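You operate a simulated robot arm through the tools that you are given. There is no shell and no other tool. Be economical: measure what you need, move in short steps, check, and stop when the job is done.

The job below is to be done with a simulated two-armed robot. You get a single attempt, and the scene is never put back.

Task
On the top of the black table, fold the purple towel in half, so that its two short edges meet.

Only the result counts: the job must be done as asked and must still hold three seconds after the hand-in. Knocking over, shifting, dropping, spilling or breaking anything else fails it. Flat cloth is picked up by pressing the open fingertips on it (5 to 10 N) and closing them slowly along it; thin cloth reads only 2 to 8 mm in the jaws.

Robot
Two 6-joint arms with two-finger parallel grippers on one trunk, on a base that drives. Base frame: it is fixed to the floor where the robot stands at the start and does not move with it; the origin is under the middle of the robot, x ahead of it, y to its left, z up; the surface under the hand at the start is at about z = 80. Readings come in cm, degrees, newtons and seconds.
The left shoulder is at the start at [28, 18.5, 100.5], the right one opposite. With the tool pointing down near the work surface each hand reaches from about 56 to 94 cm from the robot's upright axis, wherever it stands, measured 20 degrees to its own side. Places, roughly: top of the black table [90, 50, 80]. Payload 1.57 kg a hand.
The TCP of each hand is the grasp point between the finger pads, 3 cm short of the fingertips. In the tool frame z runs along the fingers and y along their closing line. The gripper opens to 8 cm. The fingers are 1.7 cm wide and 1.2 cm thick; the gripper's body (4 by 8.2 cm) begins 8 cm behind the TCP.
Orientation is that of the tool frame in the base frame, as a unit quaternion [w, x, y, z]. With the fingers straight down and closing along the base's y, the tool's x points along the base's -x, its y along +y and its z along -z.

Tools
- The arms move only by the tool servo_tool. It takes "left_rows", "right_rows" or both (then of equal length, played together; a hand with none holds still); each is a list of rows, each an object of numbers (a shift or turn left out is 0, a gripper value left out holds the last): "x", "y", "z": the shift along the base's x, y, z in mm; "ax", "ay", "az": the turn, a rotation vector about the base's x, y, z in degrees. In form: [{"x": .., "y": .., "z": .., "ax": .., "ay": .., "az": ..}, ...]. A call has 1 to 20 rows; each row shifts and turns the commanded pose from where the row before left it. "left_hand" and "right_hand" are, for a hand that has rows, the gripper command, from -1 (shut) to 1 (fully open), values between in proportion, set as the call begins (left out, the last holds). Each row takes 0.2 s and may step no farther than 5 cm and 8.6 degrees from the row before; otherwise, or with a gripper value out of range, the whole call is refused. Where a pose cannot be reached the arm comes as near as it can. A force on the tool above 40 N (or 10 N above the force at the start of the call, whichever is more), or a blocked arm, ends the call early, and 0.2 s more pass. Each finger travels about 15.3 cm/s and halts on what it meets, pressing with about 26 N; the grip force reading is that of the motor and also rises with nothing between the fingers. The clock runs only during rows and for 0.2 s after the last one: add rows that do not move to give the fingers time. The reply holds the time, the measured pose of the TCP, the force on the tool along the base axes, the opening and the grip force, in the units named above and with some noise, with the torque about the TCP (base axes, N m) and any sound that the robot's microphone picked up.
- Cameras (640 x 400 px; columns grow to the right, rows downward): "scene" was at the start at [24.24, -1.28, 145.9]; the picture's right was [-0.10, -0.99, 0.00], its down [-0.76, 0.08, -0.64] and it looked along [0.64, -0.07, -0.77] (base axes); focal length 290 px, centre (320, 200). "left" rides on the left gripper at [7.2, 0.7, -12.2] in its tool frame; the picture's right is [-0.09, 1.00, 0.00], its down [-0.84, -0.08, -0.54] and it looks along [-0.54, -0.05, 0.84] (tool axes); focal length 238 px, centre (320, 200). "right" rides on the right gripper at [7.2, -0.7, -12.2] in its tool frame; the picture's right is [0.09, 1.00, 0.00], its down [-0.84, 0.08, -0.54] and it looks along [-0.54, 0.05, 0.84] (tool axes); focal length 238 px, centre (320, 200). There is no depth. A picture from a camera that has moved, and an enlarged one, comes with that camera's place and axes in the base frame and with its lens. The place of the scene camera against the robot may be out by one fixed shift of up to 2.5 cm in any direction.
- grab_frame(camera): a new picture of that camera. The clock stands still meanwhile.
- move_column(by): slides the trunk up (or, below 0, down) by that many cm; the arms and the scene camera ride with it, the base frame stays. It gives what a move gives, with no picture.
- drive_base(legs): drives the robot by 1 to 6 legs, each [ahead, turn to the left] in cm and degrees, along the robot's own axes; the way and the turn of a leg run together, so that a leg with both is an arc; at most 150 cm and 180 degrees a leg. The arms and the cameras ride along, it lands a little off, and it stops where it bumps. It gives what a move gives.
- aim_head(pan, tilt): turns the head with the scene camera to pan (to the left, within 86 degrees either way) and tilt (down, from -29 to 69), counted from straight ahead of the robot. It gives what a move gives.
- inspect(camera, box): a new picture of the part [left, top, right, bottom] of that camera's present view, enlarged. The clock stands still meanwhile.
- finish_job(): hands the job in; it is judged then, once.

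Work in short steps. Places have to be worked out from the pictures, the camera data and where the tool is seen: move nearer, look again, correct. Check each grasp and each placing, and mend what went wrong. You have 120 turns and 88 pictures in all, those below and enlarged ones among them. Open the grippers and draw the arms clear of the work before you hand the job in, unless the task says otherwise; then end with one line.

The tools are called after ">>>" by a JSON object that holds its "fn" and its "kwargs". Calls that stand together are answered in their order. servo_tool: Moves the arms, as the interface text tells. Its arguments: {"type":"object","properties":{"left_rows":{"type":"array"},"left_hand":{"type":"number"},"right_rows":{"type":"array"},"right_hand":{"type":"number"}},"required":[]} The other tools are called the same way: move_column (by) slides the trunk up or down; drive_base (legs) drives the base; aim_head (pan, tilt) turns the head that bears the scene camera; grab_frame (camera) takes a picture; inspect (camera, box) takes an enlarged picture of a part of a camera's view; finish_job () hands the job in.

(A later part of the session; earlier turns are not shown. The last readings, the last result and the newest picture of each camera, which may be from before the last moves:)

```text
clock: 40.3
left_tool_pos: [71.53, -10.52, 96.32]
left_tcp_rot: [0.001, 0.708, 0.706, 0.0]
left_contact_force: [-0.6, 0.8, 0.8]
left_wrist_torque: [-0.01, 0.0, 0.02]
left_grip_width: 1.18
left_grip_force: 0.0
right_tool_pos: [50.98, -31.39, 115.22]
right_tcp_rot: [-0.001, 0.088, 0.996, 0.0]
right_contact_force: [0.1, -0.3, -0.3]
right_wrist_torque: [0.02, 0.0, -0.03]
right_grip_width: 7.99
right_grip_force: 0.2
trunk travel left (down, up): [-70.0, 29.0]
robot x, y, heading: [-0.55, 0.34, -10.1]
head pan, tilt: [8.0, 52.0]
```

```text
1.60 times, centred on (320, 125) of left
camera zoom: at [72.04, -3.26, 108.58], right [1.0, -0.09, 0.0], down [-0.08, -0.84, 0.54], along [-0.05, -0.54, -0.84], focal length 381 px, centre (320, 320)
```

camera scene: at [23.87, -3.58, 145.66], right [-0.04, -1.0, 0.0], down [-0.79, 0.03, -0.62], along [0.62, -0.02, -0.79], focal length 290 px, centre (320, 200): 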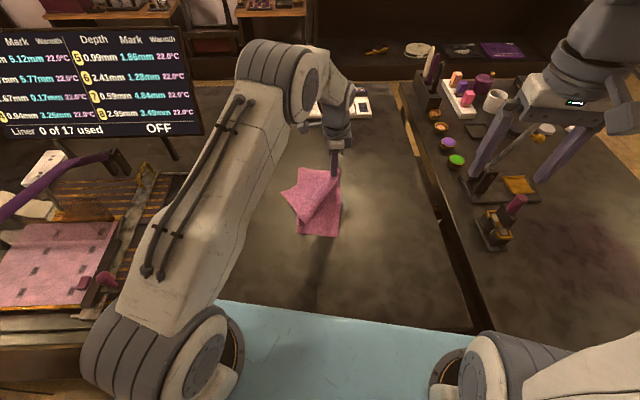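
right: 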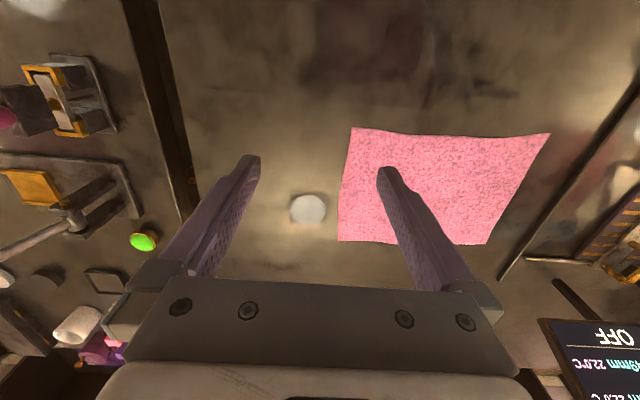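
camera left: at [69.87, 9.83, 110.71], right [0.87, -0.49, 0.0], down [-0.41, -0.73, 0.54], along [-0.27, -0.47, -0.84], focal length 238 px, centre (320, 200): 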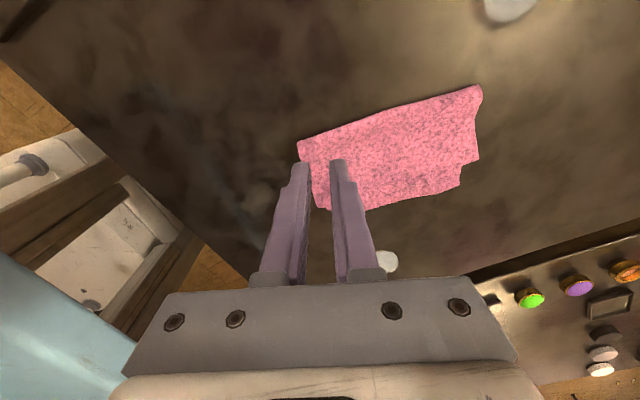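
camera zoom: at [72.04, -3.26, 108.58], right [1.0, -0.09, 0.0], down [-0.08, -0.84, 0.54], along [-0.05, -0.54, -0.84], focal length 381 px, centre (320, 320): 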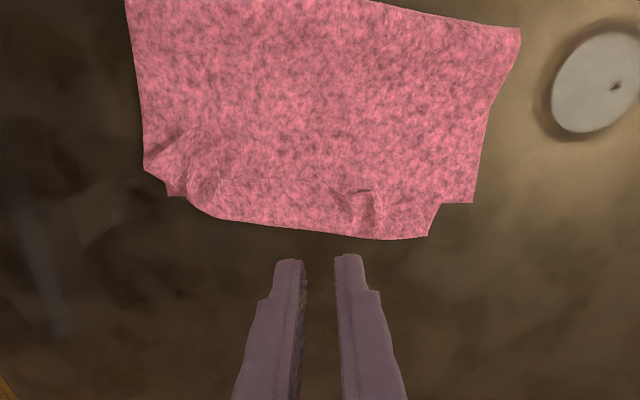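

I read the corners as A(60.3, -9.6) and D(82.5, -12.2) on the lower layer, with C overshooting at (79.4, -14.5) and B crumpled near A. The crease at y≈0 looks short, so I check for a puffed loop using another camera.

>>> {"fn": "servo_tool", "kwargs": {"left_rows": [{"z": 30}, {"z": 30, "y": 30}, {"y": 40}, {"y": 40}, {"y": 40}, {"y": 40}, {}], "right_rows": [{"z": -20}, {"z": -20}, {"z": -20}, {"z": -20, "ay": 0}, {}, {}, {}]}}

>>> {"fn": "grab_frame", "kwargs": {"camera": "right"}}

>>> {"fn": "grab_frame", "kwargs": {"camera": "left"}}

```text
clock: 41.9
left_tool_pos: [71.26, 8.67, 102.5]
left_tcp_rot: [0.0, 0.708, 0.707, 0.0]
left_contact_force: [0.6, 0.0, 0.3]
left_wrist_torque: [-0.02, 0.01, 0.01]
left_grip_width: 1.21
left_grip_force: 0.1
right_tool_pos: [51.05, -31.19, 107.2]
right_tcp_rot: [0.0, 0.087, 0.996, 0.001]
right_contact_force: [-0.1, 0.7, 0.3]
right_wrist_torque: [-0.02, -0.02, 0.03]
right_grip_width: 7.99
right_grip_force: 0.0
trunk travel left (down, up): [-70.0, 29.0]
robot x, y, heading: [-0.11, 0.18, -10.0]
head pan, tilt: [8.0, 52.0]
```

```text
59 pictures are left
camera right: at [43.86, -30.6, 119.35], right [0.08, 1.0, 0.0], down [0.84, -0.07, 0.54], along [0.54, -0.05, -0.84], focal length 238 px, centre (320, 200)
```

right: 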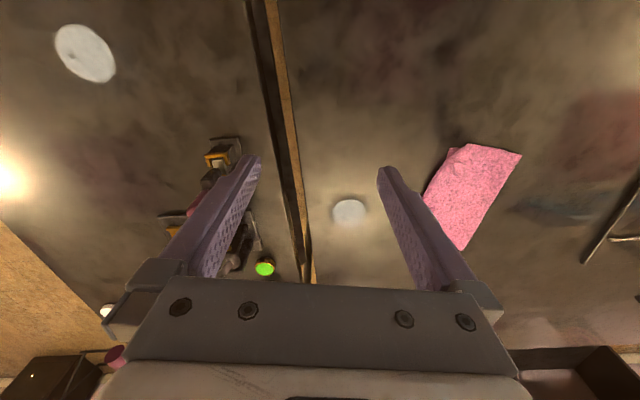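

```text
58 pictures are left
camera left: at [71.99, 15.88, 114.71], right [1.0, -0.09, 0.0], down [-0.08, -0.84, 0.54], along [-0.05, -0.54, -0.84], focal length 238 px, centre (320, 200)
```

left: 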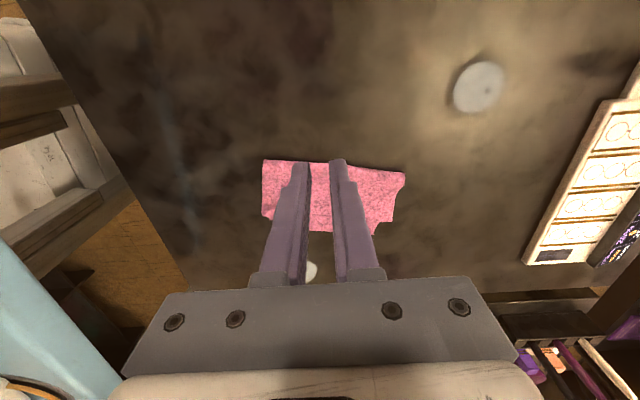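

The layer lengths don't add up (about 22 cm visible of 30), so some cloth must be tucked under near the right edge. I bring the right hand's camera round to view that edge from the right side.

>>> {"fn": "servo_tool", "kwargs": {"right_rows": [{"x": 15, "y": 5, "az": 8.4}, {"x": 15, "y": 5, "az": 8.4}, {"x": 15, "y": 5, "az": 8.4}, {"x": 15, "y": 5, "az": 8.4}, {"x": 15, "y": 5, "az": 8.4}, {"x": 15, "y": 5, "az": 8.4}, {"x": 15, "y": 5, "az": 8.4}, {"x": 15, "az": 8.4}, {"x": 15, "az": 8.4}, {"x": 15, "az": 8.4}, {"x": 15, "az": 8.4}, {"x": 15, "az": 7.6}, {}]}}

>>> {"fn": "grab_frame", "kwargs": {"camera": "right"}}

>>> {"fn": "grab_frame", "kwargs": {"camera": "scene"}}

```text
clock: 44.7
left_tool_pos: [71.47, 8.6, 102.43]
left_tcp_rot: [0.001, 0.708, 0.706, 0.001]
left_contact_force: [-1.3, -0.3, -0.4]
left_wrist_torque: [-0.01, 0.06, 0.0]
left_grip_width: 1.19
left_grip_force: 0.0
right_tool_pos: [69.08, -27.81, 107.16]
right_tcp_rot: [-0.001, 0.707, -0.707, 0.0]
right_contact_force: [0.3, 0.1, 0.3]
right_wrist_torque: [0.0, 0.0, 0.0]
right_grip_width: 7.99
right_grip_force: 0.1
trunk travel left (down, up): [-70.0, 29.0]
robot x, y, heading: [0.29, 0.04, -9.9]
head pan, tilt: [8.0, 52.0]
```

```text
57 pictures are left
camera right: at [69.75, -34.91, 119.31], right [-1.0, -0.09, 0.0], down [-0.08, 0.84, 0.54], along [-0.05, 0.54, -0.84], focal length 238 px, centre (320, 200)
```

right: 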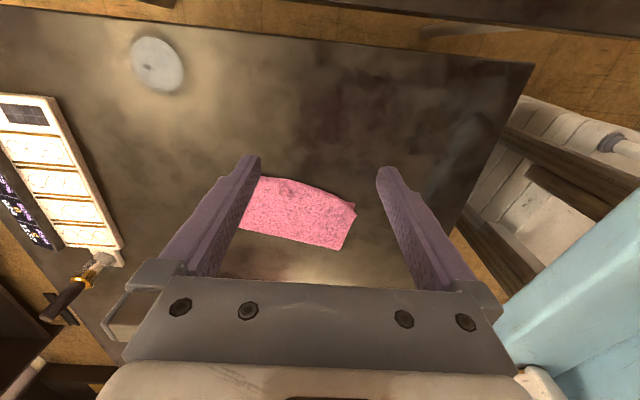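

```text
56 pictures are left
camera scene: at [23.87, -3.57, 145.66], right [-0.04, -1.0, 0.0], down [-0.79, 0.03, -0.62], along [0.62, -0.02, -0.79], focal length 290 px, centre (320, 200)
```

scene: 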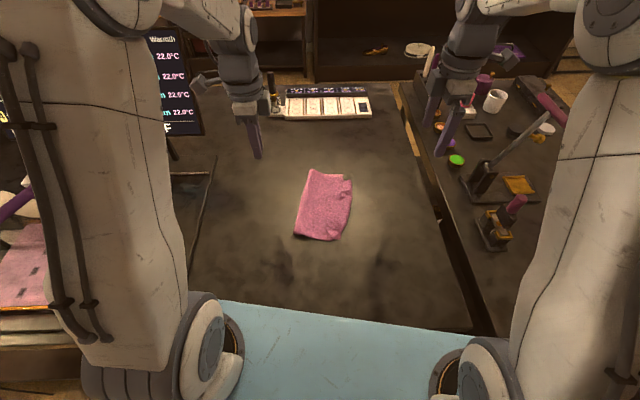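

I bring the right hand lower and centred for a closer look at that edge.

>>> {"fn": "servo_tool", "kwargs": {"right_rows": [{"x": 15, "y": 10, "z": -25}, {"x": 15, "y": 10, "z": -25}, {"y": 0, "z": -25}, {"z": -25}, {}]}}

>>> {"fn": "inspect", "kwargs": {"camera": "right", "box": [160, 80, 480, 280]}}

```text
clock: 45.9
left_tool_pos: [71.33, 8.72, 102.42]
left_tcp_rot: [0.0, 0.708, 0.707, 0.0]
left_contact_force: [0.6, 0.4, 0.1]
left_wrist_torque: [0.0, -0.01, -0.02]
left_grip_width: 1.19
left_grip_force: 0.1
right_tool_pos: [72.12, -25.82, 97.21]
right_tcp_rot: [-0.001, -0.706, 0.708, 0.0]
right_contact_force: [0.6, -0.4, 0.3]
right_wrist_torque: [0.04, -0.01, 0.0]
right_grip_width: 8.02
right_grip_force: 0.0
trunk travel left (down, up): [-70.0, 29.0]
robot x, y, heading: [0.13, 0.17, -10.1]
head pan, tilt: [8.0, 52.0]
```

```text
2.00 times, centred on (320, 180) of right
camera zoom: at [72.76, -32.91, 109.37], right [-1.0, -0.09, 0.0], down [-0.08, 0.84, 0.54], along [-0.05, 0.54, -0.84], focal length 477 px, centre (320, 240)
```

zoom: 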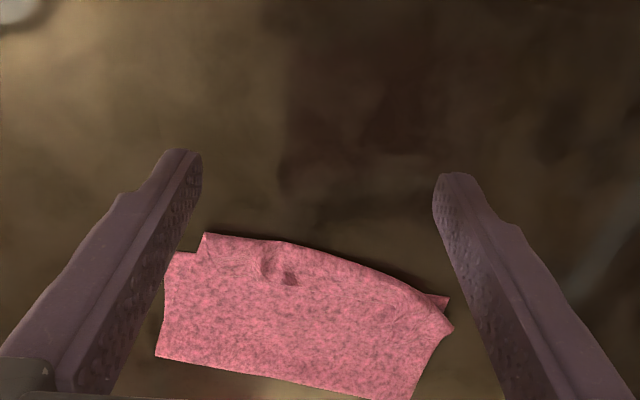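

The overhanging top edge looks like a rounded fold with the B-C edge tucked under it. I'll undo the fold by pinching the overhang at about (72, -12.7) with the left hand and carrying it back left, after moving the right hand clear.

>>> {"fn": "servo_tool", "kwargs": {"right_rows": [{"z": 30, "x": -20, "y": -5}, {"z": 30, "x": -20, "y": -5}, {"z": 30, "x": -20, "y": -5}, {"z": 30, "x": -20, "y": -5}, {"z": 20, "x": -20, "y": -5}, {"x": -20}, {}]}}

>>> {"fn": "servo_tool", "kwargs": {"left_rows": [{"y": -43, "x": 1}, {"y": -43, "x": 1}, {"y": -43, "x": 1}, {"y": -43, "x": 1}, {"y": -42, "x": 1}, {"z": -40}, {"z": -40}, {"z": -40}, {"z": -40}, {"z": -15}, {}], "left_hand": -0.3}}

>>> {"fn": "grab_frame", "kwargs": {"camera": "left"}}

>>> {"fn": "grab_frame", "kwargs": {"camera": "right"}}

```text
clock: 47.5
left_tool_pos: [71.39, 8.66, 102.51]
left_tcp_rot: [0.0, 0.708, 0.707, -0.001]
left_contact_force: [-0.4, -0.1, 0.3]
left_wrist_torque: [0.03, 0.05, 0.01]
left_grip_width: 1.21
left_grip_force: 0.0
right_tool_pos: [60.12, -28.31, 111.34]
right_tcp_rot: [0.0, -0.707, 0.708, 0.0]
right_contact_force: [-0.3, -0.3, 0.4]
right_wrist_torque: [-0.01, 0.0, -0.02]
right_grip_width: 7.97
right_grip_force: 0.0
trunk travel left (down, up): [-70.0, 29.0]
robot x, y, heading: [-0.0, -0.24, -10.3]
head pan, tilt: [8.0, 52.0]
```

```text
clock: 49.9
left_tool_pos: [71.99, -12.85, 84.9]
left_tcp_rot: [0.0, 0.708, 0.707, 0.0]
left_contact_force: [0.1, -0.1, 0.6]
left_wrist_torque: [0.05, 0.0, 0.03]
left_grip_width: 2.81
left_grip_force: 0.0
right_tool_pos: [60.14, -28.26, 111.19]
right_tcp_rot: [0.0, -0.707, 0.708, 0.001]
right_contact_force: [1.1, -0.3, 0.5]
right_wrist_torque: [0.02, 0.04, -0.01]
right_grip_width: 7.98
right_grip_force: 0.0
trunk travel left (down, up): [-70.0, 29.0]
robot x, y, heading: [0.11, 0.02, -10.1]
head pan, tilt: [8.0, 52.0]
```

```text
54 pictures are left
camera left: at [72.57, -5.64, 97.18], right [1.0, -0.09, 0.0], down [-0.08, -0.84, 0.54], along [-0.05, -0.54, -0.84], focal length 238 px, centre (320, 200)
```

left: 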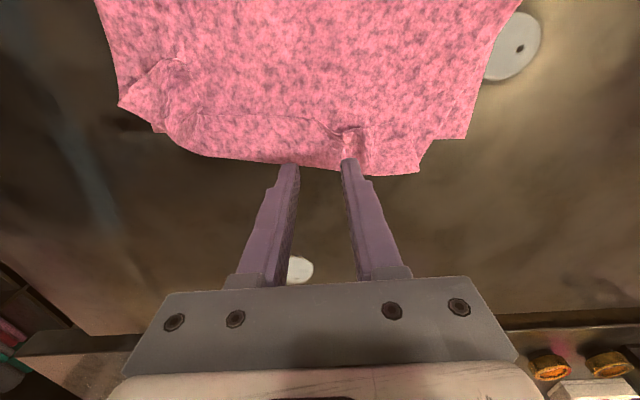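

```text
53 pictures are left
camera right: at [60.82, -35.43, 123.38], right [-1.0, -0.09, 0.0], down [-0.08, 0.84, 0.54], along [-0.05, 0.54, -0.84], focal length 238 px, centre (320, 200)
```

right: 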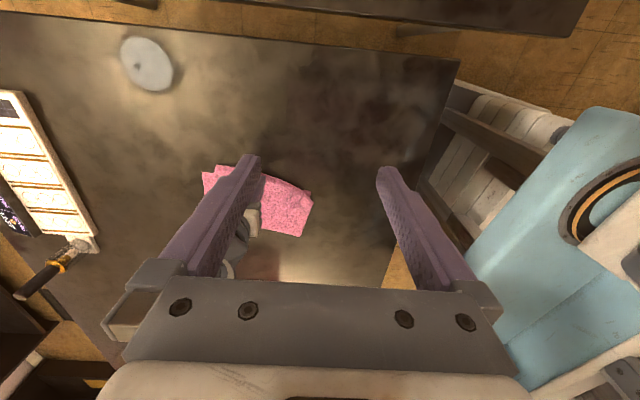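

>>> {"fn": "inspect", "kwargs": {"camera": "left", "box": [100, 40, 480, 190]}}

```text
1.68 times, centred on (290, 115) of left
camera zoom: at [72.57, -5.64, 97.18], right [1.0, -0.09, 0.0], down [-0.08, -0.84, 0.54], along [-0.05, -0.54, -0.84], focal length 401 px, centre (370, 343)
```

zoom: 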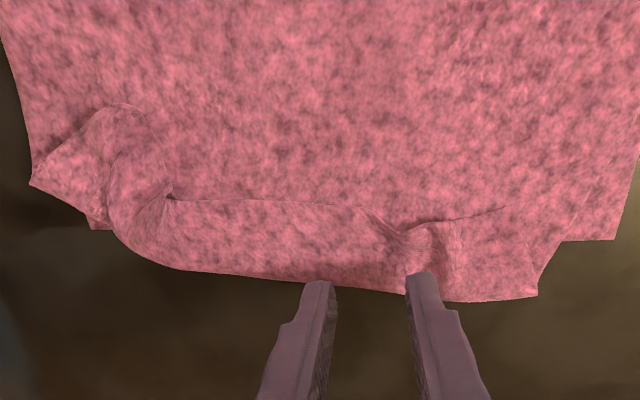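

This close-up explains it. The top layer's free B-C edge is folded back on top like a hem about 3–4 cm wide, its edge line running near y≈-9.5. I'll pinch that edge near its middle, at (70, -10.1), pressing lightly so only the hem gathers.

>>> {"fn": "servo_tool", "kwargs": {"left_rows": [{"z": 10}, {"x": -10, "y": 14}, {"x": -10, "y": 13.5}, {"z": -10}, {"z": -8}, {}], "left_hand": -0.3}}

>>> {"fn": "grab_frame", "kwargs": {"camera": "left"}}

```text
clock: 51.3
left_tool_pos: [69.86, -10.21, 84.03]
left_tcp_rot: [0.0, 0.708, 0.707, 0.0]
left_contact_force: [0.4, 0.4, 0.0]
left_wrist_torque: [-0.01, -0.03, 0.0]
left_grip_width: 2.81
left_grip_force: 0.2
right_tool_pos: [60.15, -28.31, 111.19]
right_tcp_rot: [-0.001, -0.706, 0.708, 0.0]
right_contact_force: [0.4, -0.2, 0.8]
right_wrist_torque: [0.0, 0.0, 0.0]
right_grip_width: 8.02
right_grip_force: 0.1
trunk travel left (down, up): [-70.0, 29.0]
robot x, y, heading: [-0.26, -0.65, -10.3]
head pan, tilt: [8.0, 52.0]
```

```text
51 pictures are left
camera left: at [70.53, -2.88, 96.35], right [1.0, -0.09, 0.0], down [-0.08, -0.84, 0.54], along [-0.05, -0.54, -0.84], focal length 238 px, centre (320, 200)
```

left: 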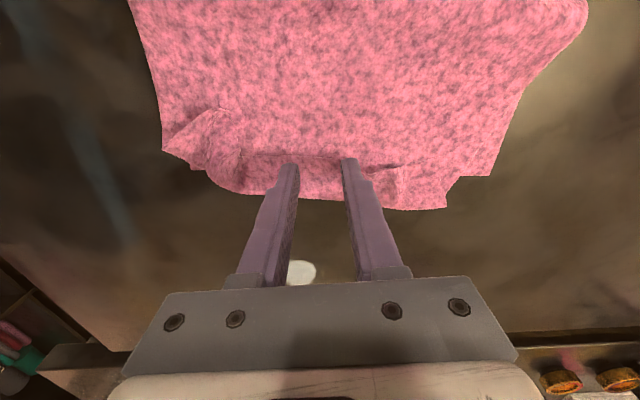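

The fingers straddle the hem just at its edge. I press in half-millimetre steps.

>>> {"fn": "servo_tool", "kwargs": {"left_rows": [{"z": -4}, {}]}}

>>> {"fn": "servo_tool", "kwargs": {"left_rows": [{"z": -1.5}, {}]}}

```text
clock: 51.9
left_tool_pos: [69.91, -10.12, 83.79]
left_tcp_rot: [0.0, 0.708, 0.706, -0.001]
left_contact_force: [-0.5, 0.0, -0.2]
left_wrist_torque: [0.02, -0.02, 0.0]
left_grip_width: 2.8
left_grip_force: 0.1
right_tool_pos: [60.18, -28.35, 111.19]
right_tcp_rot: [-0.001, -0.707, 0.708, 0.0]
right_contact_force: [0.2, -0.4, -0.1]
right_wrist_torque: [0.0, 0.01, 0.01]
right_grip_width: 8.01
right_grip_force: 0.1
trunk travel left (down, up): [-70.0, 29.0]
robot x, y, heading: [0.07, -0.33, -10.0]
head pan, tilt: [8.0, 52.0]
```

```text
clock: 52.5
left_tool_pos: [69.86, -10.13, 83.48]
left_tcp_rot: [0.0, 0.708, 0.706, 0.0]
left_contact_force: [-0.5, 0.4, 0.0]
left_wrist_torque: [-0.01, 0.0, 0.04]
left_grip_width: 2.78
left_grip_force: 0.1
right_tool_pos: [60.19, -28.23, 111.22]
right_tcp_rot: [0.0, -0.707, 0.708, 0.0]
right_contact_force: [0.5, -0.6, -0.3]
right_wrist_torque: [0.02, 0.02, -0.05]
right_grip_width: 8.0
right_grip_force: 0.1
trunk travel left (down, up): [-70.0, 29.0]
robot x, y, heading: [-0.25, 0.01, -10.1]
head pan, tilt: [8.0, 52.0]
```

>>> {"fn": "servo_tool", "kwargs": {"left_rows": [{"z": -1.5}, {}]}}

>>> {"fn": "servo_tool", "kwargs": {"left_rows": [{"z": -1}, {}]}}

```text
clock: 53.1
left_tool_pos: [69.93, -10.01, 83.48]
left_tcp_rot: [0.001, 0.708, 0.706, 0.0]
left_contact_force: [0.2, 0.4, 0.1]
left_wrist_torque: [0.01, 0.01, 0.01]
left_grip_width: 2.81
left_grip_force: 0.1
right_tool_pos: [60.13, -28.26, 111.28]
right_tcp_rot: [0.0, -0.706, 0.708, 0.0]
right_contact_force: [0.0, 0.2, 0.0]
right_wrist_torque: [-0.01, 0.01, 0.01]
right_grip_width: 7.98
right_grip_force: 0.0
trunk travel left (down, up): [-70.0, 29.0]
robot x, y, heading: [0.02, 0.3, -10.1]
head pan, tilt: [8.0, 52.0]
```

```text
clock: 53.7
left_tool_pos: [69.84, -9.94, 83.42]
left_tcp_rot: [0.0, 0.708, 0.707, 0.0]
left_contact_force: [-0.2, -0.2, 2.9]
left_wrist_torque: [0.02, 0.01, 0.0]
left_grip_width: 2.81
left_grip_force: 0.0
right_tool_pos: [60.21, -28.32, 111.27]
right_tcp_rot: [0.0, -0.707, 0.707, 0.0]
right_contact_force: [0.2, -0.8, 0.6]
right_wrist_torque: [-0.01, 0.03, 0.03]
right_grip_width: 7.98
right_grip_force: 0.0
trunk travel left (down, up): [-70.0, 29.0]
robot x, y, heading: [-0.44, -0.12, -10.0]
head pan, tilt: [8.0, 52.0]
```

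Contact is 3 N. I press half a millimetre more and close in steps.

>>> {"fn": "servo_tool", "kwargs": {"left_rows": [{"z": -0.6}, {}]}}

>>> {"fn": "servo_tool", "kwargs": {"left_rows": [{}, {}], "left_hand": -0.5}}

>>> {"fn": "servo_tool", "kwargs": {"left_rows": [{}, {}], "left_hand": -0.65}}

>>> {"fn": "servo_tool", "kwargs": {"left_rows": [{}, {}], "left_hand": -0.8}}

>>> {"fn": "servo_tool", "kwargs": {"left_rows": [{}, {}, {}], "left_hand": -1}}

>>> {"fn": "servo_tool", "kwargs": {"left_rows": [{"z": 10}, {"z": 15}, {}]}}

>>> {"fn": "inspect", "kwargs": {"camera": "left", "box": [100, 40, 480, 240]}}

```text
clock: 54.3
left_tool_pos: [69.84, -10.19, 83.32]
left_tcp_rot: [0.0, 0.708, 0.706, 0.001]
left_contact_force: [-0.9, -0.1, 5.9]
left_wrist_torque: [-0.03, 0.01, 0.0]
left_grip_width: 2.79
left_grip_force: 0.0
right_tool_pos: [60.19, -28.29, 111.16]
right_tcp_rot: [0.0, -0.707, 0.708, 0.0]
right_contact_force: [0.2, -0.2, -0.4]
right_wrist_torque: [0.02, -0.01, -0.03]
right_grip_width: 8.03
right_grip_force: 0.1
trunk travel left (down, up): [-70.0, 29.0]
robot x, y, heading: [-0.07, 0.17, -10.1]
head pan, tilt: [8.0, 52.0]
```

```text
clock: 54.9
left_tool_pos: [69.81, -10.03, 83.29]
left_tcp_rot: [0.0, 0.707, 0.707, -0.001]
left_contact_force: [-0.1, -0.5, 6.3]
left_wrist_torque: [-0.03, 0.02, -0.02]
left_grip_width: 1.89
left_grip_force: 0.1
right_tool_pos: [60.23, -28.22, 111.13]
right_tcp_rot: [0.0, -0.707, 0.708, 0.0]
right_contact_force: [0.2, 0.5, 0.7]
right_wrist_torque: [0.02, 0.0, 0.0]
right_grip_width: 8.0
right_grip_force: 0.1
trunk travel left (down, up): [-70.0, 29.0]
robot x, y, heading: [-0.01, -0.12, -10.0]
head pan, tilt: [8.0, 52.0]
```

```text
clock: 55.5
left_tool_pos: [69.82, -10.04, 83.23]
left_tcp_rot: [0.001, 0.707, 0.707, 0.0]
left_contact_force: [0.0, 1.0, 7.2]
left_wrist_torque: [-0.01, 0.01, -0.01]
left_grip_width: 1.27
left_grip_force: 0.2
right_tool_pos: [60.16, -28.23, 111.29]
right_tcp_rot: [0.0, -0.706, 0.708, 0.001]
right_contact_force: [0.0, -0.2, -1.1]
right_wrist_torque: [-0.02, -0.01, -0.02]
right_grip_width: 7.98
right_grip_force: 0.2
trunk travel left (down, up): [-70.0, 29.0]
robot x, y, heading: [0.22, -0.26, -10.0]
head pan, tilt: [8.0, 52.0]
```

```text
clock: 56.1
left_tool_pos: [69.9, -10.03, 83.24]
left_tcp_rot: [-0.001, 0.708, 0.706, 0.0]
left_contact_force: [-1.1, 0.2, 6.5]
left_wrist_torque: [-0.01, -0.01, 0.0]
left_grip_width: 0.68
left_grip_force: 0.0
right_tool_pos: [60.17, -28.35, 111.26]
right_tcp_rot: [0.0, -0.707, 0.708, 0.0]
right_contact_force: [0.3, 0.0, 0.3]
right_wrist_torque: [0.0, 0.01, -0.05]
right_grip_width: 7.99
right_grip_force: 0.0
trunk travel left (down, up): [-70.0, 29.0]
robot x, y, heading: [0.05, 0.17, -10.1]
head pan, tilt: [8.0, 52.0]
```

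```text
clock: 56.9
left_tool_pos: [70.06, -10.07, 83.25]
left_tcp_rot: [-0.001, 0.708, 0.706, 0.0]
left_contact_force: [1.8, -0.4, 6.8]
left_wrist_torque: [0.01, 0.01, 0.05]
left_grip_width: 0.22
left_grip_force: 23.6
right_tool_pos: [60.1, -28.28, 111.15]
right_tcp_rot: [0.0, -0.706, 0.708, 0.0]
right_contact_force: [0.0, -0.4, 0.3]
right_wrist_torque: [0.0, -0.01, 0.02]
right_grip_width: 7.99
right_grip_force: 0.0
trunk travel left (down, up): [-70.0, 29.0]
robot x, y, heading: [-0.35, -0.36, -10.2]
head pan, tilt: [8.0, 52.0]
```

```text
clock: 57.7
left_tool_pos: [69.97, -10.03, 85.74]
left_tcp_rot: [0.0, 0.708, 0.706, 0.0]
left_contact_force: [-0.1, 0.1, -0.3]
left_wrist_torque: [0.02, 0.0, 0.03]
left_grip_width: 0.23
left_grip_force: 23.6
right_tool_pos: [60.14, -28.32, 111.33]
right_tcp_rot: [0.0, -0.706, 0.708, 0.001]
right_contact_force: [-0.1, -0.3, 0.6]
right_wrist_torque: [-0.01, -0.02, 0.03]
right_grip_width: 7.99
right_grip_force: 0.1
trunk travel left (down, up): [-70.0, 29.0]
robot x, y, heading: [-0.22, 0.08, -9.8]
head pan, tilt: [8.0, 52.0]
```

```text
1.68 times, centred on (290, 140) of left
camera zoom: at [70.54, -2.84, 98.0], right [1.0, -0.09, 0.0], down [-0.08, -0.84, 0.54], along [-0.05, -0.54, -0.84], focal length 401 px, centre (370, 301)
```

zoom: 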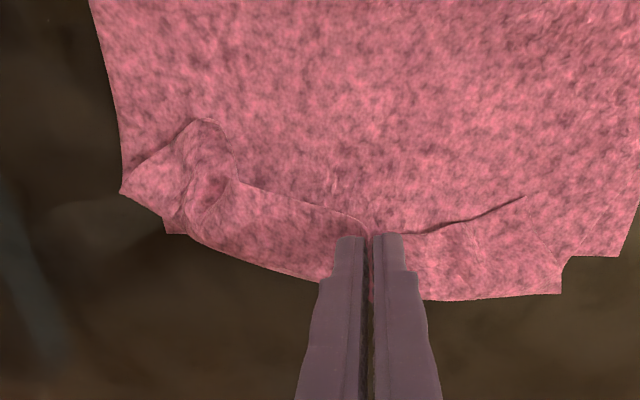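

Only the single hem layer lifted. I raise it and bring it to above the middle line (y≈4, height about 14 cm), so the crease re-forms at half length.

>>> {"fn": "servo_tool", "kwargs": {"left_rows": [{"z": 15}, {"z": 15}, {"z": 15}, {"z": 15}, {"z": 15}, {"z": 10, "y": 10}, {"z": 10, "y": 15}, {"z": 10, "y": 20}, {"y": 20}, {"y": 20}, {"y": 20}, {"y": 20}, {"y": 15}, {}, {}]}}

>>> {"fn": "grab_frame", "kwargs": {"camera": "left"}}

>>> {"fn": "inspect", "kwargs": {"camera": "scene", "box": [240, 120, 400, 260]}}

>>> {"fn": "grab_frame", "kwargs": {"camera": "right"}}

```text
clock: 60.9
left_tool_pos: [69.97, 3.96, 96.19]
left_tcp_rot: [0.0, 0.708, 0.706, 0.0]
left_contact_force: [-0.4, -0.3, -0.3]
left_wrist_torque: [-0.02, 0.04, -0.01]
left_grip_width: 0.19
left_grip_force: 23.6
right_tool_pos: [60.12, -28.25, 111.35]
right_tcp_rot: [0.0, -0.706, 0.708, 0.0]
right_contact_force: [-0.1, 0.0, 0.1]
right_wrist_torque: [0.02, 0.0, 0.0]
right_grip_width: 7.98
right_grip_force: 0.1
trunk travel left (down, up): [-70.0, 29.0]
robot x, y, heading: [-0.03, 0.18, -9.8]
head pan, tilt: [8.0, 52.0]
```

```text
49 pictures are left
camera left: at [70.55, 11.16, 108.55], right [1.0, -0.09, 0.0], down [-0.08, -0.84, 0.54], along [-0.05, -0.54, -0.84], focal length 238 px, centre (320, 200)
```

left: 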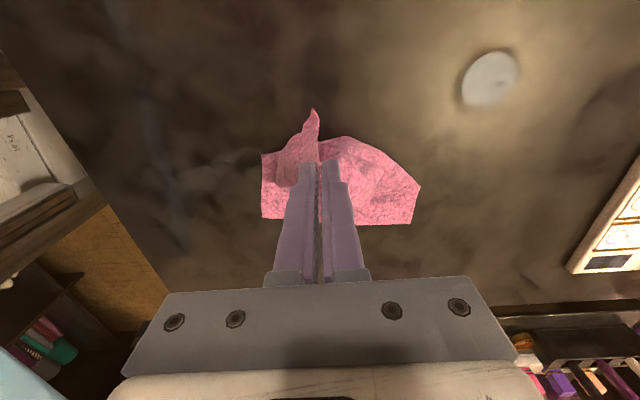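

```text
2.86 times, centred on (320, 190) of scene
camera zoom: at [23.86, -3.57, 145.67], right [-0.04, -1.0, 0.0], down [-0.79, 0.03, -0.62], along [0.62, -0.02, -0.79], focal length 829 px, centre (320, 229)
```

zoom: 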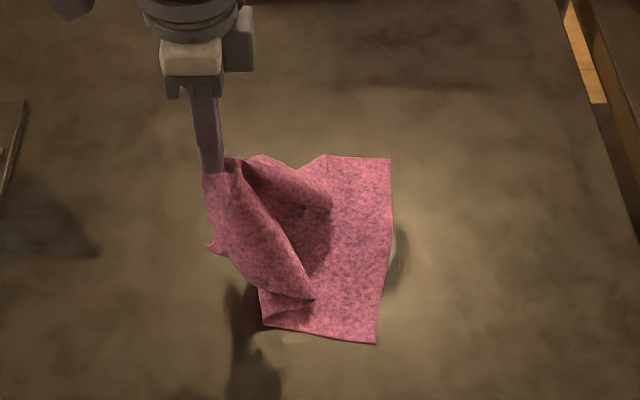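

```text
47 pictures are left
camera right: at [60.82, -35.42, 123.38], right [-1.0, -0.09, 0.0], down [-0.08, 0.84, 0.54], along [-0.05, 0.54, -0.84], focal length 238 px, centre (320, 200)
```

right: 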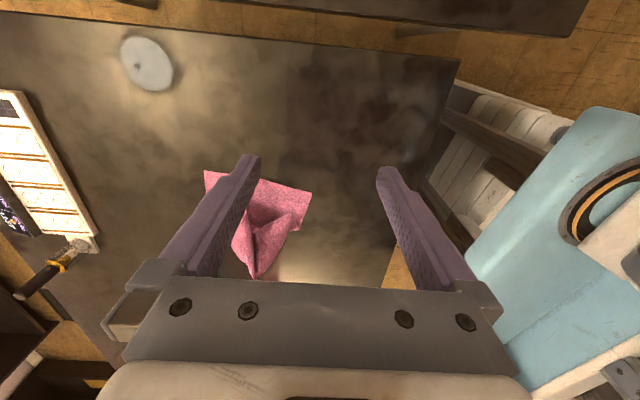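

The lower layer and the A-D edge are flat and straight, but the cloth is limp, so the corners hang. I'll lay it fully open to the left first to get rid of the bad creases, then redo the fold more carefully.

>>> {"fn": "servo_tool", "kwargs": {"left_rows": [{"y": 15}, {"y": 15, "z": -5}, {"y": 15, "z": -10}, {"y": 15, "z": -12}, {"y": 15, "z": -15}, {"y": 15, "z": -15}, {"y": 15, "z": -20}, {"y": 15, "z": -20}, {"y": 10, "z": -15}, {"y": 5, "z": -5}, {}]}}

>>> {"fn": "grab_frame", "kwargs": {"camera": "left"}}

>>> {"fn": "inspect", "kwargs": {"camera": "scene", "box": [200, 120, 400, 260]}}

```text
clock: 63.3
left_tool_pos: [69.88, 17.55, 84.49]
left_tcp_rot: [0.0, 0.708, 0.707, 0.0]
left_contact_force: [0.3, -0.4, -0.1]
left_wrist_torque: [0.05, 0.04, -0.02]
left_grip_width: 0.21
left_grip_force: 24.0
right_tool_pos: [60.18, -28.16, 111.2]
right_tcp_rot: [0.0, -0.707, 0.708, 0.0]
right_contact_force: [0.0, 0.2, -0.2]
right_wrist_torque: [0.04, -0.03, 0.03]
right_grip_width: 8.0
right_grip_force: 0.0
trunk travel left (down, up): [-70.0, 29.0]
robot x, y, heading: [0.11, 0.02, -10.1]
head pan, tilt: [8.0, 52.0]
```

```text
46 pictures are left
camera left: at [70.51, 24.62, 96.8], right [1.0, -0.09, 0.0], down [-0.08, -0.84, 0.54], along [-0.05, -0.54, -0.84], focal length 238 px, centre (320, 200)
```

left: 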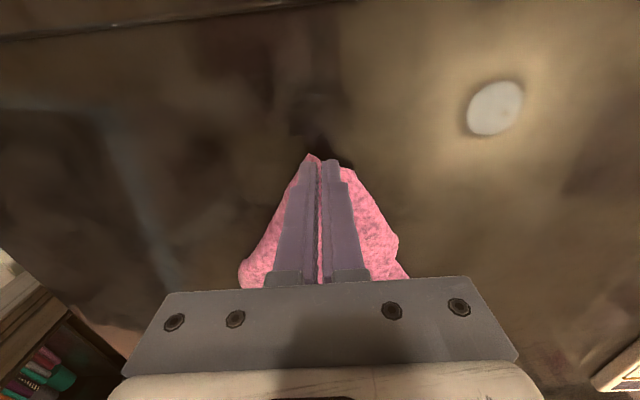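

```text
2.86 times, centred on (300, 190) of scene
camera zoom: at [23.86, -3.56, 145.66], right [-0.04, -1.0, 0.0], down [-0.79, 0.03, -0.62], along [0.62, -0.02, -0.79], focal length 829 px, centre (377, 229)
```

zoom: 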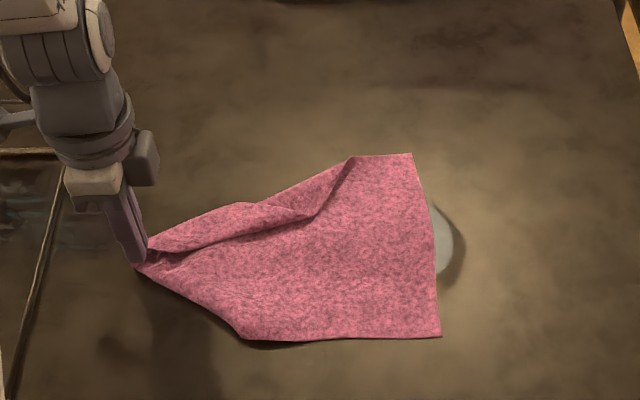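

The corners B and C have folded inward. I release here and look closely to open them one at a time.

>>> {"fn": "servo_tool", "kwargs": {"left_rows": [{"z": -8}, {}]}}

>>> {"fn": "servo_tool", "kwargs": {"left_rows": [{}, {}], "left_hand": -0.7}}

>>> {"fn": "servo_tool", "kwargs": {"left_rows": [{"z": 20}, {"z": 40}, {"z": 40}, {"z": 40, "y": 20}, {"z": 20, "y": 20}, {}]}}

>>> {"fn": "inspect", "kwargs": {"camera": "left", "box": [160, 60, 480, 260]}}

>>> {"fn": "inspect", "kwargs": {"camera": "scene", "box": [200, 120, 400, 260]}}

```text
clock: 63.9
left_tool_pos: [69.98, 17.32, 83.79]
left_tcp_rot: [0.0, 0.708, 0.706, 0.0]
left_contact_force: [0.3, -0.6, -0.4]
left_wrist_torque: [0.02, 0.02, 0.0]
left_grip_width: 0.22
left_grip_force: 23.3
right_tool_pos: [60.26, -28.31, 111.22]
right_tcp_rot: [0.0, -0.707, 0.708, 0.0]
right_contact_force: [0.3, 0.0, 0.4]
right_wrist_torque: [-0.05, -0.01, -0.06]
right_grip_width: 8.02
right_grip_force: 0.0
trunk travel left (down, up): [-70.0, 29.0]
robot x, y, heading: [0.05, 0.07, -10.2]
head pan, tilt: [8.0, 52.0]
```

```text
clock: 64.5
left_tool_pos: [69.91, 17.41, 83.8]
left_tcp_rot: [0.0, 0.708, 0.707, 0.0]
left_contact_force: [-0.1, 0.3, -0.3]
left_wrist_torque: [-0.02, 0.02, 0.0]
left_grip_width: 1.18
left_grip_force: 0.1
right_tool_pos: [60.21, -28.29, 111.17]
right_tcp_rot: [0.0, -0.706, 0.708, 0.0]
right_contact_force: [-0.6, 0.7, -0.4]
right_wrist_torque: [0.03, -0.05, 0.0]
right_grip_width: 8.0
right_grip_force: 0.1
trunk travel left (down, up): [-70.0, 29.0]
robot x, y, heading: [0.17, 0.4, -9.8]
head pan, tilt: [8.0, 52.0]
```

```text
clock: 65.9
left_tool_pos: [70.0, 21.5, 99.94]
left_tcp_rot: [0.0, 0.708, 0.706, -0.001]
left_contact_force: [0.1, 0.3, 0.0]
left_wrist_torque: [0.0, 0.04, 0.0]
left_grip_width: 1.19
left_grip_force: 0.1
right_tool_pos: [60.21, -28.25, 111.3]
right_tcp_rot: [0.0, -0.706, 0.708, 0.0]
right_contact_force: [0.6, 0.7, -0.1]
right_wrist_torque: [0.01, -0.02, 0.01]
right_grip_width: 8.01
right_grip_force: 0.0
trunk travel left (down, up): [-70.0, 29.0]
robot x, y, heading: [0.39, 0.14, -10.0]
head pan, tilt: [8.0, 52.0]
```

```text
2.00 times, centred on (320, 160) of left
camera zoom: at [70.58, 28.6, 112.09], right [1.0, -0.09, 0.0], down [-0.08, -0.84, 0.54], along [-0.05, -0.54, -0.84], focal length 477 px, centre (320, 280)
```

zoom: 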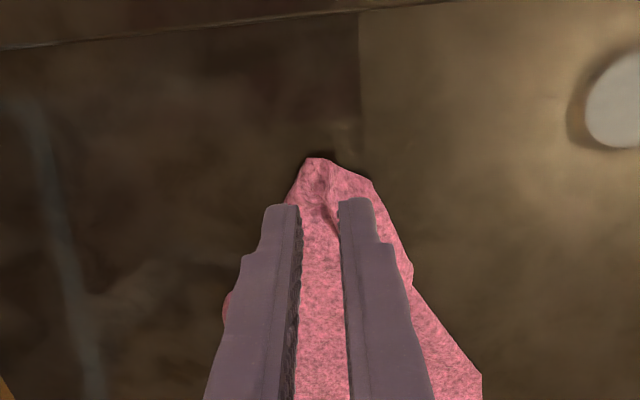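

```text
2.86 times, centred on (300, 190) of scene
camera zoom: at [23.85, -3.56, 145.67], right [-0.04, -1.0, 0.0], down [-0.79, 0.03, -0.62], along [0.62, -0.02, -0.79], focal length 829 px, centre (377, 229)
```

zoom: 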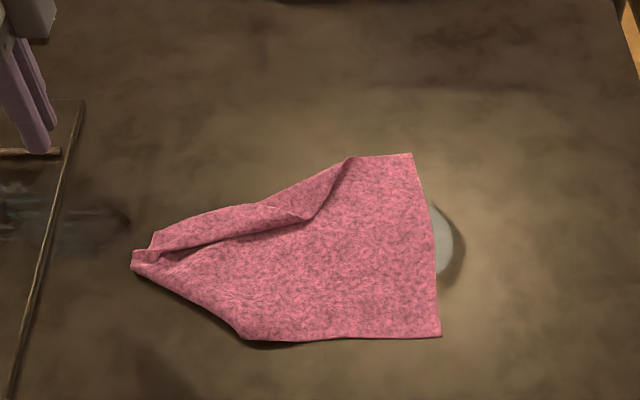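

The cloth is tangled on that side, but the A-D edge is clean. New plan: pick up D with the left hand and A with the right, hang the towel so gravity straightens it, then lay it down half over half. First I move the left hand above D to measure it.

>>> {"fn": "servo_tool", "kwargs": {"left_rows": [{"x": 17, "y": -45}, {"x": 17, "y": -45}, {"x": 17, "y": -45}, {"x": 17, "y": -45}, {"x": 17, "y": -45}, {"x": 17, "y": -45}, {"y": -20, "z": -30}, {"z": -30}, {}], "left_hand": -0.3}}

>>> {"fn": "grab_frame", "kwargs": {"camera": "left"}}

```text
clock: 67.9
left_tool_pos: [80.2, -7.66, 93.74]
left_tcp_rot: [0.001, 0.707, 0.707, 0.0]
left_contact_force: [-0.6, 0.0, 0.3]
left_wrist_torque: [-0.03, -0.03, -0.03]
left_grip_width: 2.8
left_grip_force: 0.1
right_tool_pos: [60.14, -28.36, 111.37]
right_tcp_rot: [0.0, -0.706, 0.708, 0.0]
right_contact_force: [-0.1, 0.5, 0.7]
right_wrist_torque: [0.01, 0.01, -0.02]
right_grip_width: 8.0
right_grip_force: 0.0
trunk travel left (down, up): [-70.0, 29.0]
robot x, y, heading: [0.29, -0.07, -10.1]
head pan, tilt: [8.0, 52.0]
```

```text
42 pictures are left
camera left: at [80.8, -0.41, 105.96], right [1.0, -0.09, 0.0], down [-0.08, -0.84, 0.54], along [-0.05, -0.54, -0.84], focal length 238 px, centre (320, 200)
```

left: 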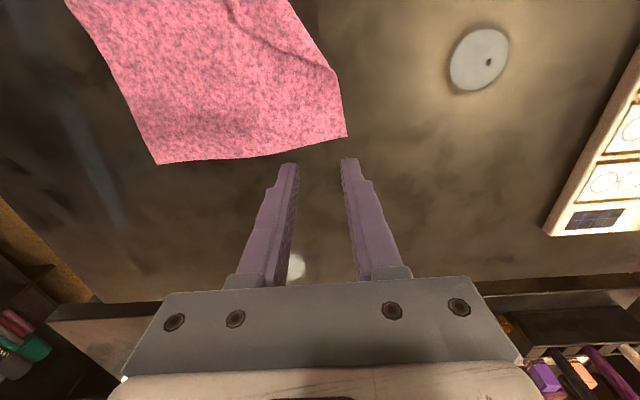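

D measures (83.0, -9.0) and A (60.6, -10.1). I pinch near D at (80.3, -8.4).

>>> {"fn": "servo_tool", "kwargs": {"left_rows": [{"y": -8, "x": 1, "z": -30}, {"z": -30}, {"z": -30}, {"z": -10}, {}]}}

>>> {"fn": "servo_tool", "kwargs": {"left_rows": [{"z": -3}, {"z": -2}, {}]}}

>>> {"fn": "grab_frame", "kwargs": {"camera": "left"}}

```text
clock: 69.1
left_tool_pos: [80.23, -8.47, 83.66]
left_tcp_rot: [0.0, 0.708, 0.706, 0.0]
left_contact_force: [-0.2, -0.2, 0.2]
left_wrist_torque: [0.02, 0.0, -0.01]
left_grip_width: 2.82
left_grip_force: 0.2
right_tool_pos: [60.17, -28.36, 111.17]
right_tcp_rot: [0.0, -0.707, 0.708, 0.0]
right_contact_force: [-1.3, 0.5, -0.8]
right_wrist_torque: [0.03, 0.04, 0.0]
right_grip_width: 8.02
right_grip_force: 0.1
trunk travel left (down, up): [-70.0, 29.0]
robot x, y, heading: [-0.3, -0.17, -10.1]
head pan, tilt: [8.0, 52.0]
```

```text
clock: 69.9
left_tool_pos: [80.34, -8.43, 83.27]
left_tcp_rot: [-0.001, 0.707, 0.707, 0.0]
left_contact_force: [1.0, 1.0, -0.2]
left_wrist_torque: [0.04, -0.01, 0.01]
left_grip_width: 2.79
left_grip_force: 0.0
right_tool_pos: [60.03, -28.31, 111.12]
right_tcp_rot: [0.0, -0.706, 0.708, -0.001]
right_contact_force: [0.3, -0.6, -0.1]
right_wrist_torque: [0.01, -0.01, 0.03]
right_grip_width: 8.03
right_grip_force: 0.0
trunk travel left (down, up): [-70.0, 29.0]
robot x, y, heading: [-0.19, -0.23, -9.9]
head pan, tilt: [8.0, 52.0]
```

```text
41 pictures are left
camera left: at [80.86, -1.19, 95.52], right [1.0, -0.09, 0.0], down [-0.08, -0.84, 0.54], along [-0.05, -0.54, -0.84], focal length 238 px, centre (320, 200)
```

left: 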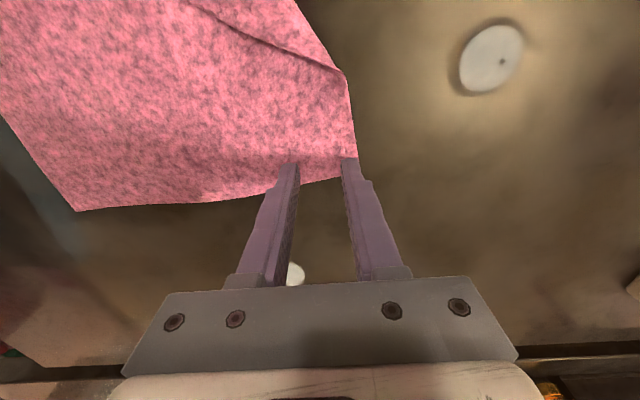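

The outer finger sits on the corner itself. I press and close.

>>> {"fn": "servo_tool", "kwargs": {"left_rows": [{"z": -1.8}, {}]}}

>>> {"fn": "servo_tool", "kwargs": {"left_rows": [{}, {}], "left_hand": -0.5}}

>>> {"fn": "servo_tool", "kwargs": {"left_rows": [{}, {}], "left_hand": -0.65}}

>>> {"fn": "servo_tool", "kwargs": {"left_rows": [{}, {}], "left_hand": -0.8}}

>>> {"fn": "servo_tool", "kwargs": {"left_rows": [{}, {}, {}], "left_hand": -1}}

>>> {"fn": "servo_tool", "kwargs": {"left_rows": [{"z": 10}, {"z": 15}, {"z": 15}, {}]}}

>>> {"fn": "grab_frame", "kwargs": {"camera": "left"}}

```text
clock: 70.5
left_tool_pos: [80.29, -8.38, 83.12]
left_tcp_rot: [0.001, 0.709, 0.706, 0.002]
left_contact_force: [-0.9, 1.1, 6.7]
left_wrist_torque: [0.03, 0.03, 0.0]
left_grip_width: 2.81
left_grip_force: 0.0
right_tool_pos: [60.14, -28.27, 111.3]
right_tcp_rot: [0.001, -0.706, 0.708, 0.001]
right_contact_force: [0.1, 0.6, -0.2]
right_wrist_torque: [-0.04, -0.02, 0.01]
right_grip_width: 8.0
right_grip_force: 0.0
trunk travel left (down, up): [-70.0, 29.0]
robot x, y, heading: [-0.16, -0.29, -10.2]
head pan, tilt: [8.0, 52.0]
```

```text
clock: 71.1
left_tool_pos: [80.24, -8.45, 83.26]
left_tcp_rot: [0.0, 0.708, 0.707, 0.001]
left_contact_force: [0.6, -0.3, 8.2]
left_wrist_torque: [-0.03, -0.02, -0.03]
left_grip_width: 1.87
left_grip_force: 0.1
right_tool_pos: [60.21, -28.33, 111.23]
right_tcp_rot: [0.0, -0.707, 0.707, 0.0]
right_contact_force: [-0.3, -0.2, -0.1]
right_wrist_torque: [0.02, 0.01, -0.02]
right_grip_width: 7.97
right_grip_force: 0.0
trunk travel left (down, up): [-70.0, 29.0]
robot x, y, heading: [0.31, -0.05, -10.0]
head pan, tilt: [8.0, 52.0]
```

```text
clock: 71.7
left_tool_pos: [80.24, -8.34, 83.12]
left_tcp_rot: [0.0, 0.708, 0.706, 0.0]
left_contact_force: [0.7, -1.2, 9.6]
left_wrist_torque: [-0.04, -0.04, 0.03]
left_grip_width: 1.21
left_grip_force: 0.1
right_tool_pos: [60.12, -28.39, 111.28]
right_tcp_rot: [0.0, -0.707, 0.707, 0.0]
right_contact_force: [0.1, 0.3, 0.5]
right_wrist_torque: [0.0, -0.04, -0.01]
right_grip_width: 8.03
right_grip_force: 0.0
trunk travel left (down, up): [-70.0, 29.0]
robot x, y, heading: [0.02, -0.08, -10.1]
head pan, tilt: [8.0, 52.0]
```

```text
clock: 72.3
left_tool_pos: [80.29, -8.34, 83.21]
left_tcp_rot: [0.001, 0.708, 0.707, 0.001]
left_contact_force: [0.7, -0.2, 12.7]
left_wrist_torque: [-0.02, 0.06, -0.02]
left_grip_width: 0.64
left_grip_force: 0.1
right_tool_pos: [60.11, -28.27, 111.29]
right_tcp_rot: [0.0, -0.707, 0.707, 0.0]
right_contact_force: [-0.7, 0.5, 0.3]
right_wrist_torque: [0.0, -0.01, 0.01]
right_grip_width: 8.01
right_grip_force: 0.2
trunk travel left (down, up): [-70.0, 29.0]
robot x, y, heading: [-0.02, 0.03, -10.3]
head pan, tilt: [8.0, 52.0]
```

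```text
clock: 73.1
left_tool_pos: [80.32, -8.34, 83.23]
left_tcp_rot: [0.001, 0.708, 0.707, 0.001]
left_contact_force: [-1.2, 0.2, 12.5]
left_wrist_torque: [-0.01, -0.03, -0.03]
left_grip_width: 0.23
left_grip_force: 24.4
right_tool_pos: [60.14, -28.35, 111.19]
right_tcp_rot: [0.001, -0.706, 0.708, 0.0]
right_contact_force: [-0.7, 0.0, -0.3]
right_wrist_torque: [0.0, -0.01, 0.03]
right_grip_width: 7.99
right_grip_force: 0.0
trunk travel left (down, up): [-70.0, 29.0]
robot x, y, heading: [0.37, 0.2, -10.2]
head pan, tilt: [8.0, 52.0]
```

```text
clock: 74.1
left_tool_pos: [80.19, -8.45, 86.92]
left_tcp_rot: [0.0, 0.708, 0.706, -0.001]
left_contact_force: [0.7, -0.7, -0.8]
left_wrist_torque: [-0.04, 0.01, 0.04]
left_grip_width: 0.22
left_grip_force: 24.0
right_tool_pos: [60.19, -28.26, 111.17]
right_tcp_rot: [-0.001, -0.707, 0.708, 0.0]
right_contact_force: [0.5, 0.1, 0.1]
right_wrist_torque: [0.01, -0.02, 0.0]
right_grip_width: 8.01
right_grip_force: 0.1
trunk travel left (down, up): [-70.0, 29.0]
robot x, y, heading: [-0.4, -0.12, -9.9]
head pan, tilt: [8.0, 52.0]
```

```text
40 pictures are left
camera left: at [80.84, -1.2, 99.3], right [1.0, -0.09, 0.0], down [-0.08, -0.84, 0.54], along [-0.05, -0.54, -0.84], focal length 238 px, centre (320, 200)
```

left: 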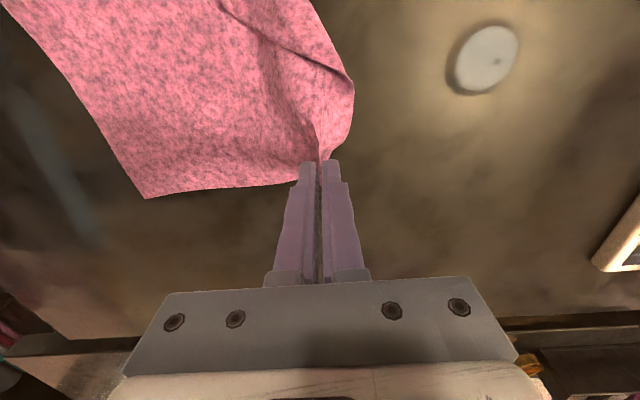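

D is held. I carry it up to about (73, 4, 93) while turning, which leaves A on the table and clear for the right hand, and turn the right hand back to its home orientation.

>>> {"fn": "servo_tool", "kwargs": {"left_rows": [{"x": -5, "y": 9, "z": 5, "az": 4}, {"x": -5, "y": 9, "z": 5, "az": 4}, {"x": -5, "y": 9, "z": 5, "az": 4}, {"x": -5, "y": 9, "z": 5, "az": 4}, {"x": -5, "y": 9, "z": 5, "az": 4}, {"x": -5, "y": 9, "z": 5, "az": 4}, {"x": -5, "y": 9, "z": 5, "az": 4}, {"x": -5, "y": 9, "z": 5, "az": 4}, {"x": -5, "y": 9, "z": 5, "az": 4}, {"x": -5, "y": 9, "z": 5, "az": 4}, {"x": -5, "y": 9, "z": 5, "az": 4}, {"x": -5, "y": 9, "z": 5}, {"x": -5, "y": 9}, {"x": -5, "y": 8}], "right_rows": [{"az": -8.4}, {"az": -8.4}, {"az": -8.4}, {"az": -8.4}, {"az": -8.4}, {"az": -8.4}, {"az": -8.4}, {"az": -8.4}, {"az": -8.4}, {"az": -8.4}, {"az": -8.4}, {"az": -7.6}, {}, {}]}}

>>> {"fn": "grab_frame", "kwargs": {"camera": "scene"}}

>>> {"fn": "grab_frame", "kwargs": {"camera": "right"}}

```text
clock: 77.1
left_tool_pos: [73.2, 4.23, 93.06]
left_tcp_rot: [0.0, 0.391, 0.92, 0.0]
left_contact_force: [0.6, 0.8, -0.4]
left_wrist_torque: [0.0, 0.01, -0.04]
left_grip_width: 0.21
left_grip_force: 24.1
right_tool_pos: [60.11, -28.36, 111.2]
right_tcp_rot: [0.0, 0.088, 0.996, 0.0]
right_contact_force: [-0.5, -0.7, -0.1]
right_wrist_torque: [0.02, 0.02, 0.05]
right_grip_width: 8.01
right_grip_force: 0.1
trunk travel left (down, up): [-70.0, 29.0]
robot x, y, heading: [0.05, -0.04, -10.0]
head pan, tilt: [8.0, 52.0]
```

```text
39 pictures are left
camera scene: at [23.86, -3.57, 145.66], right [-0.04, -1.0, 0.0], down [-0.79, 0.03, -0.62], along [0.62, -0.02, -0.79], focal length 290 px, centre (320, 200)
```

scene: 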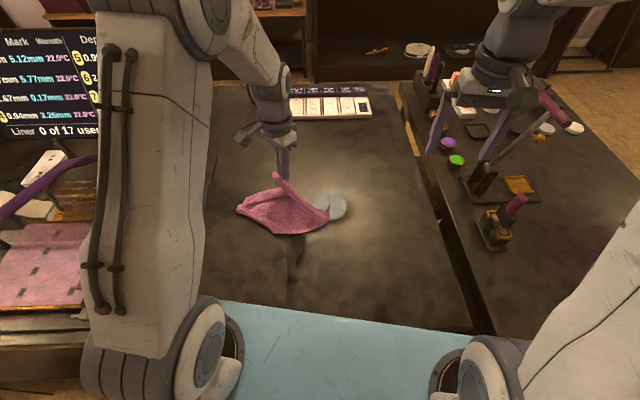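

```text
38 pictures are left
camera right: at [52.93, -27.65, 123.38], right [0.08, 1.0, 0.0], down [0.84, -0.07, 0.54], along [0.54, -0.05, -0.84], focal length 238 px, centre (320, 200)
```

right: 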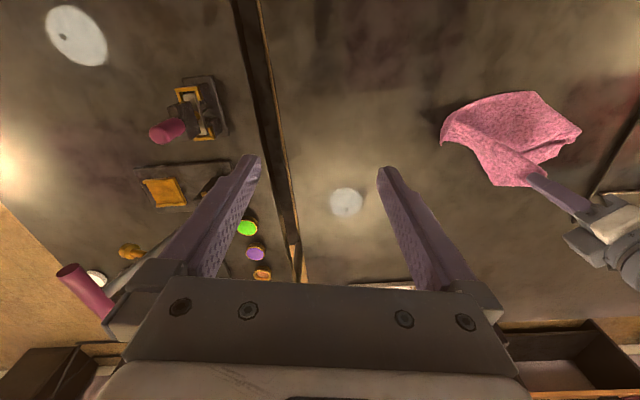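

>>> {"fn": "inspect", "kwargs": {"camera": "right", "box": [420, 70, 620, 200]}}

>>> {"fn": "inspect", "kwargs": {"camera": "scene", "box": [220, 150, 370, 250]}}

```text
3.08 times, centred on (520, 135) of right
camera zoom: at [52.93, -27.65, 123.38], right [0.08, 1.0, 0.0], down [0.84, -0.07, 0.54], along [0.54, -0.05, -0.84], focal length 733 px, centre (-295, 400)
```

zoom: 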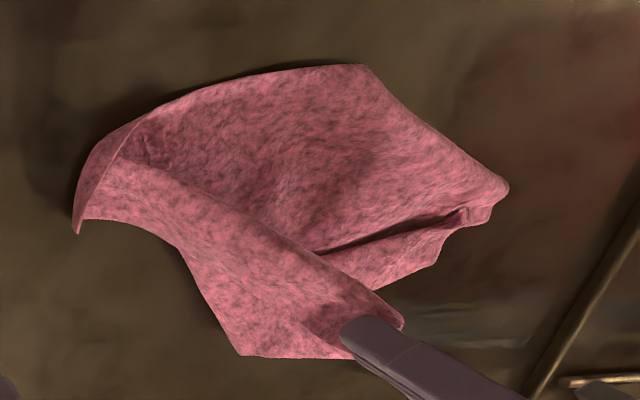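

```text
4.00 times, centred on (295, 200) of scene
camera zoom: at [23.86, -3.57, 145.66], right [-0.04, -1.0, 0.0], down [-0.79, 0.03, -0.62], along [0.62, -0.02, -0.79], focal length 1161 px, centre (420, 200)
```

zoom: 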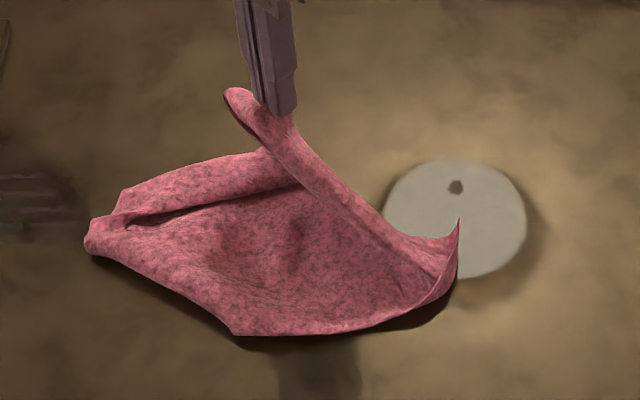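

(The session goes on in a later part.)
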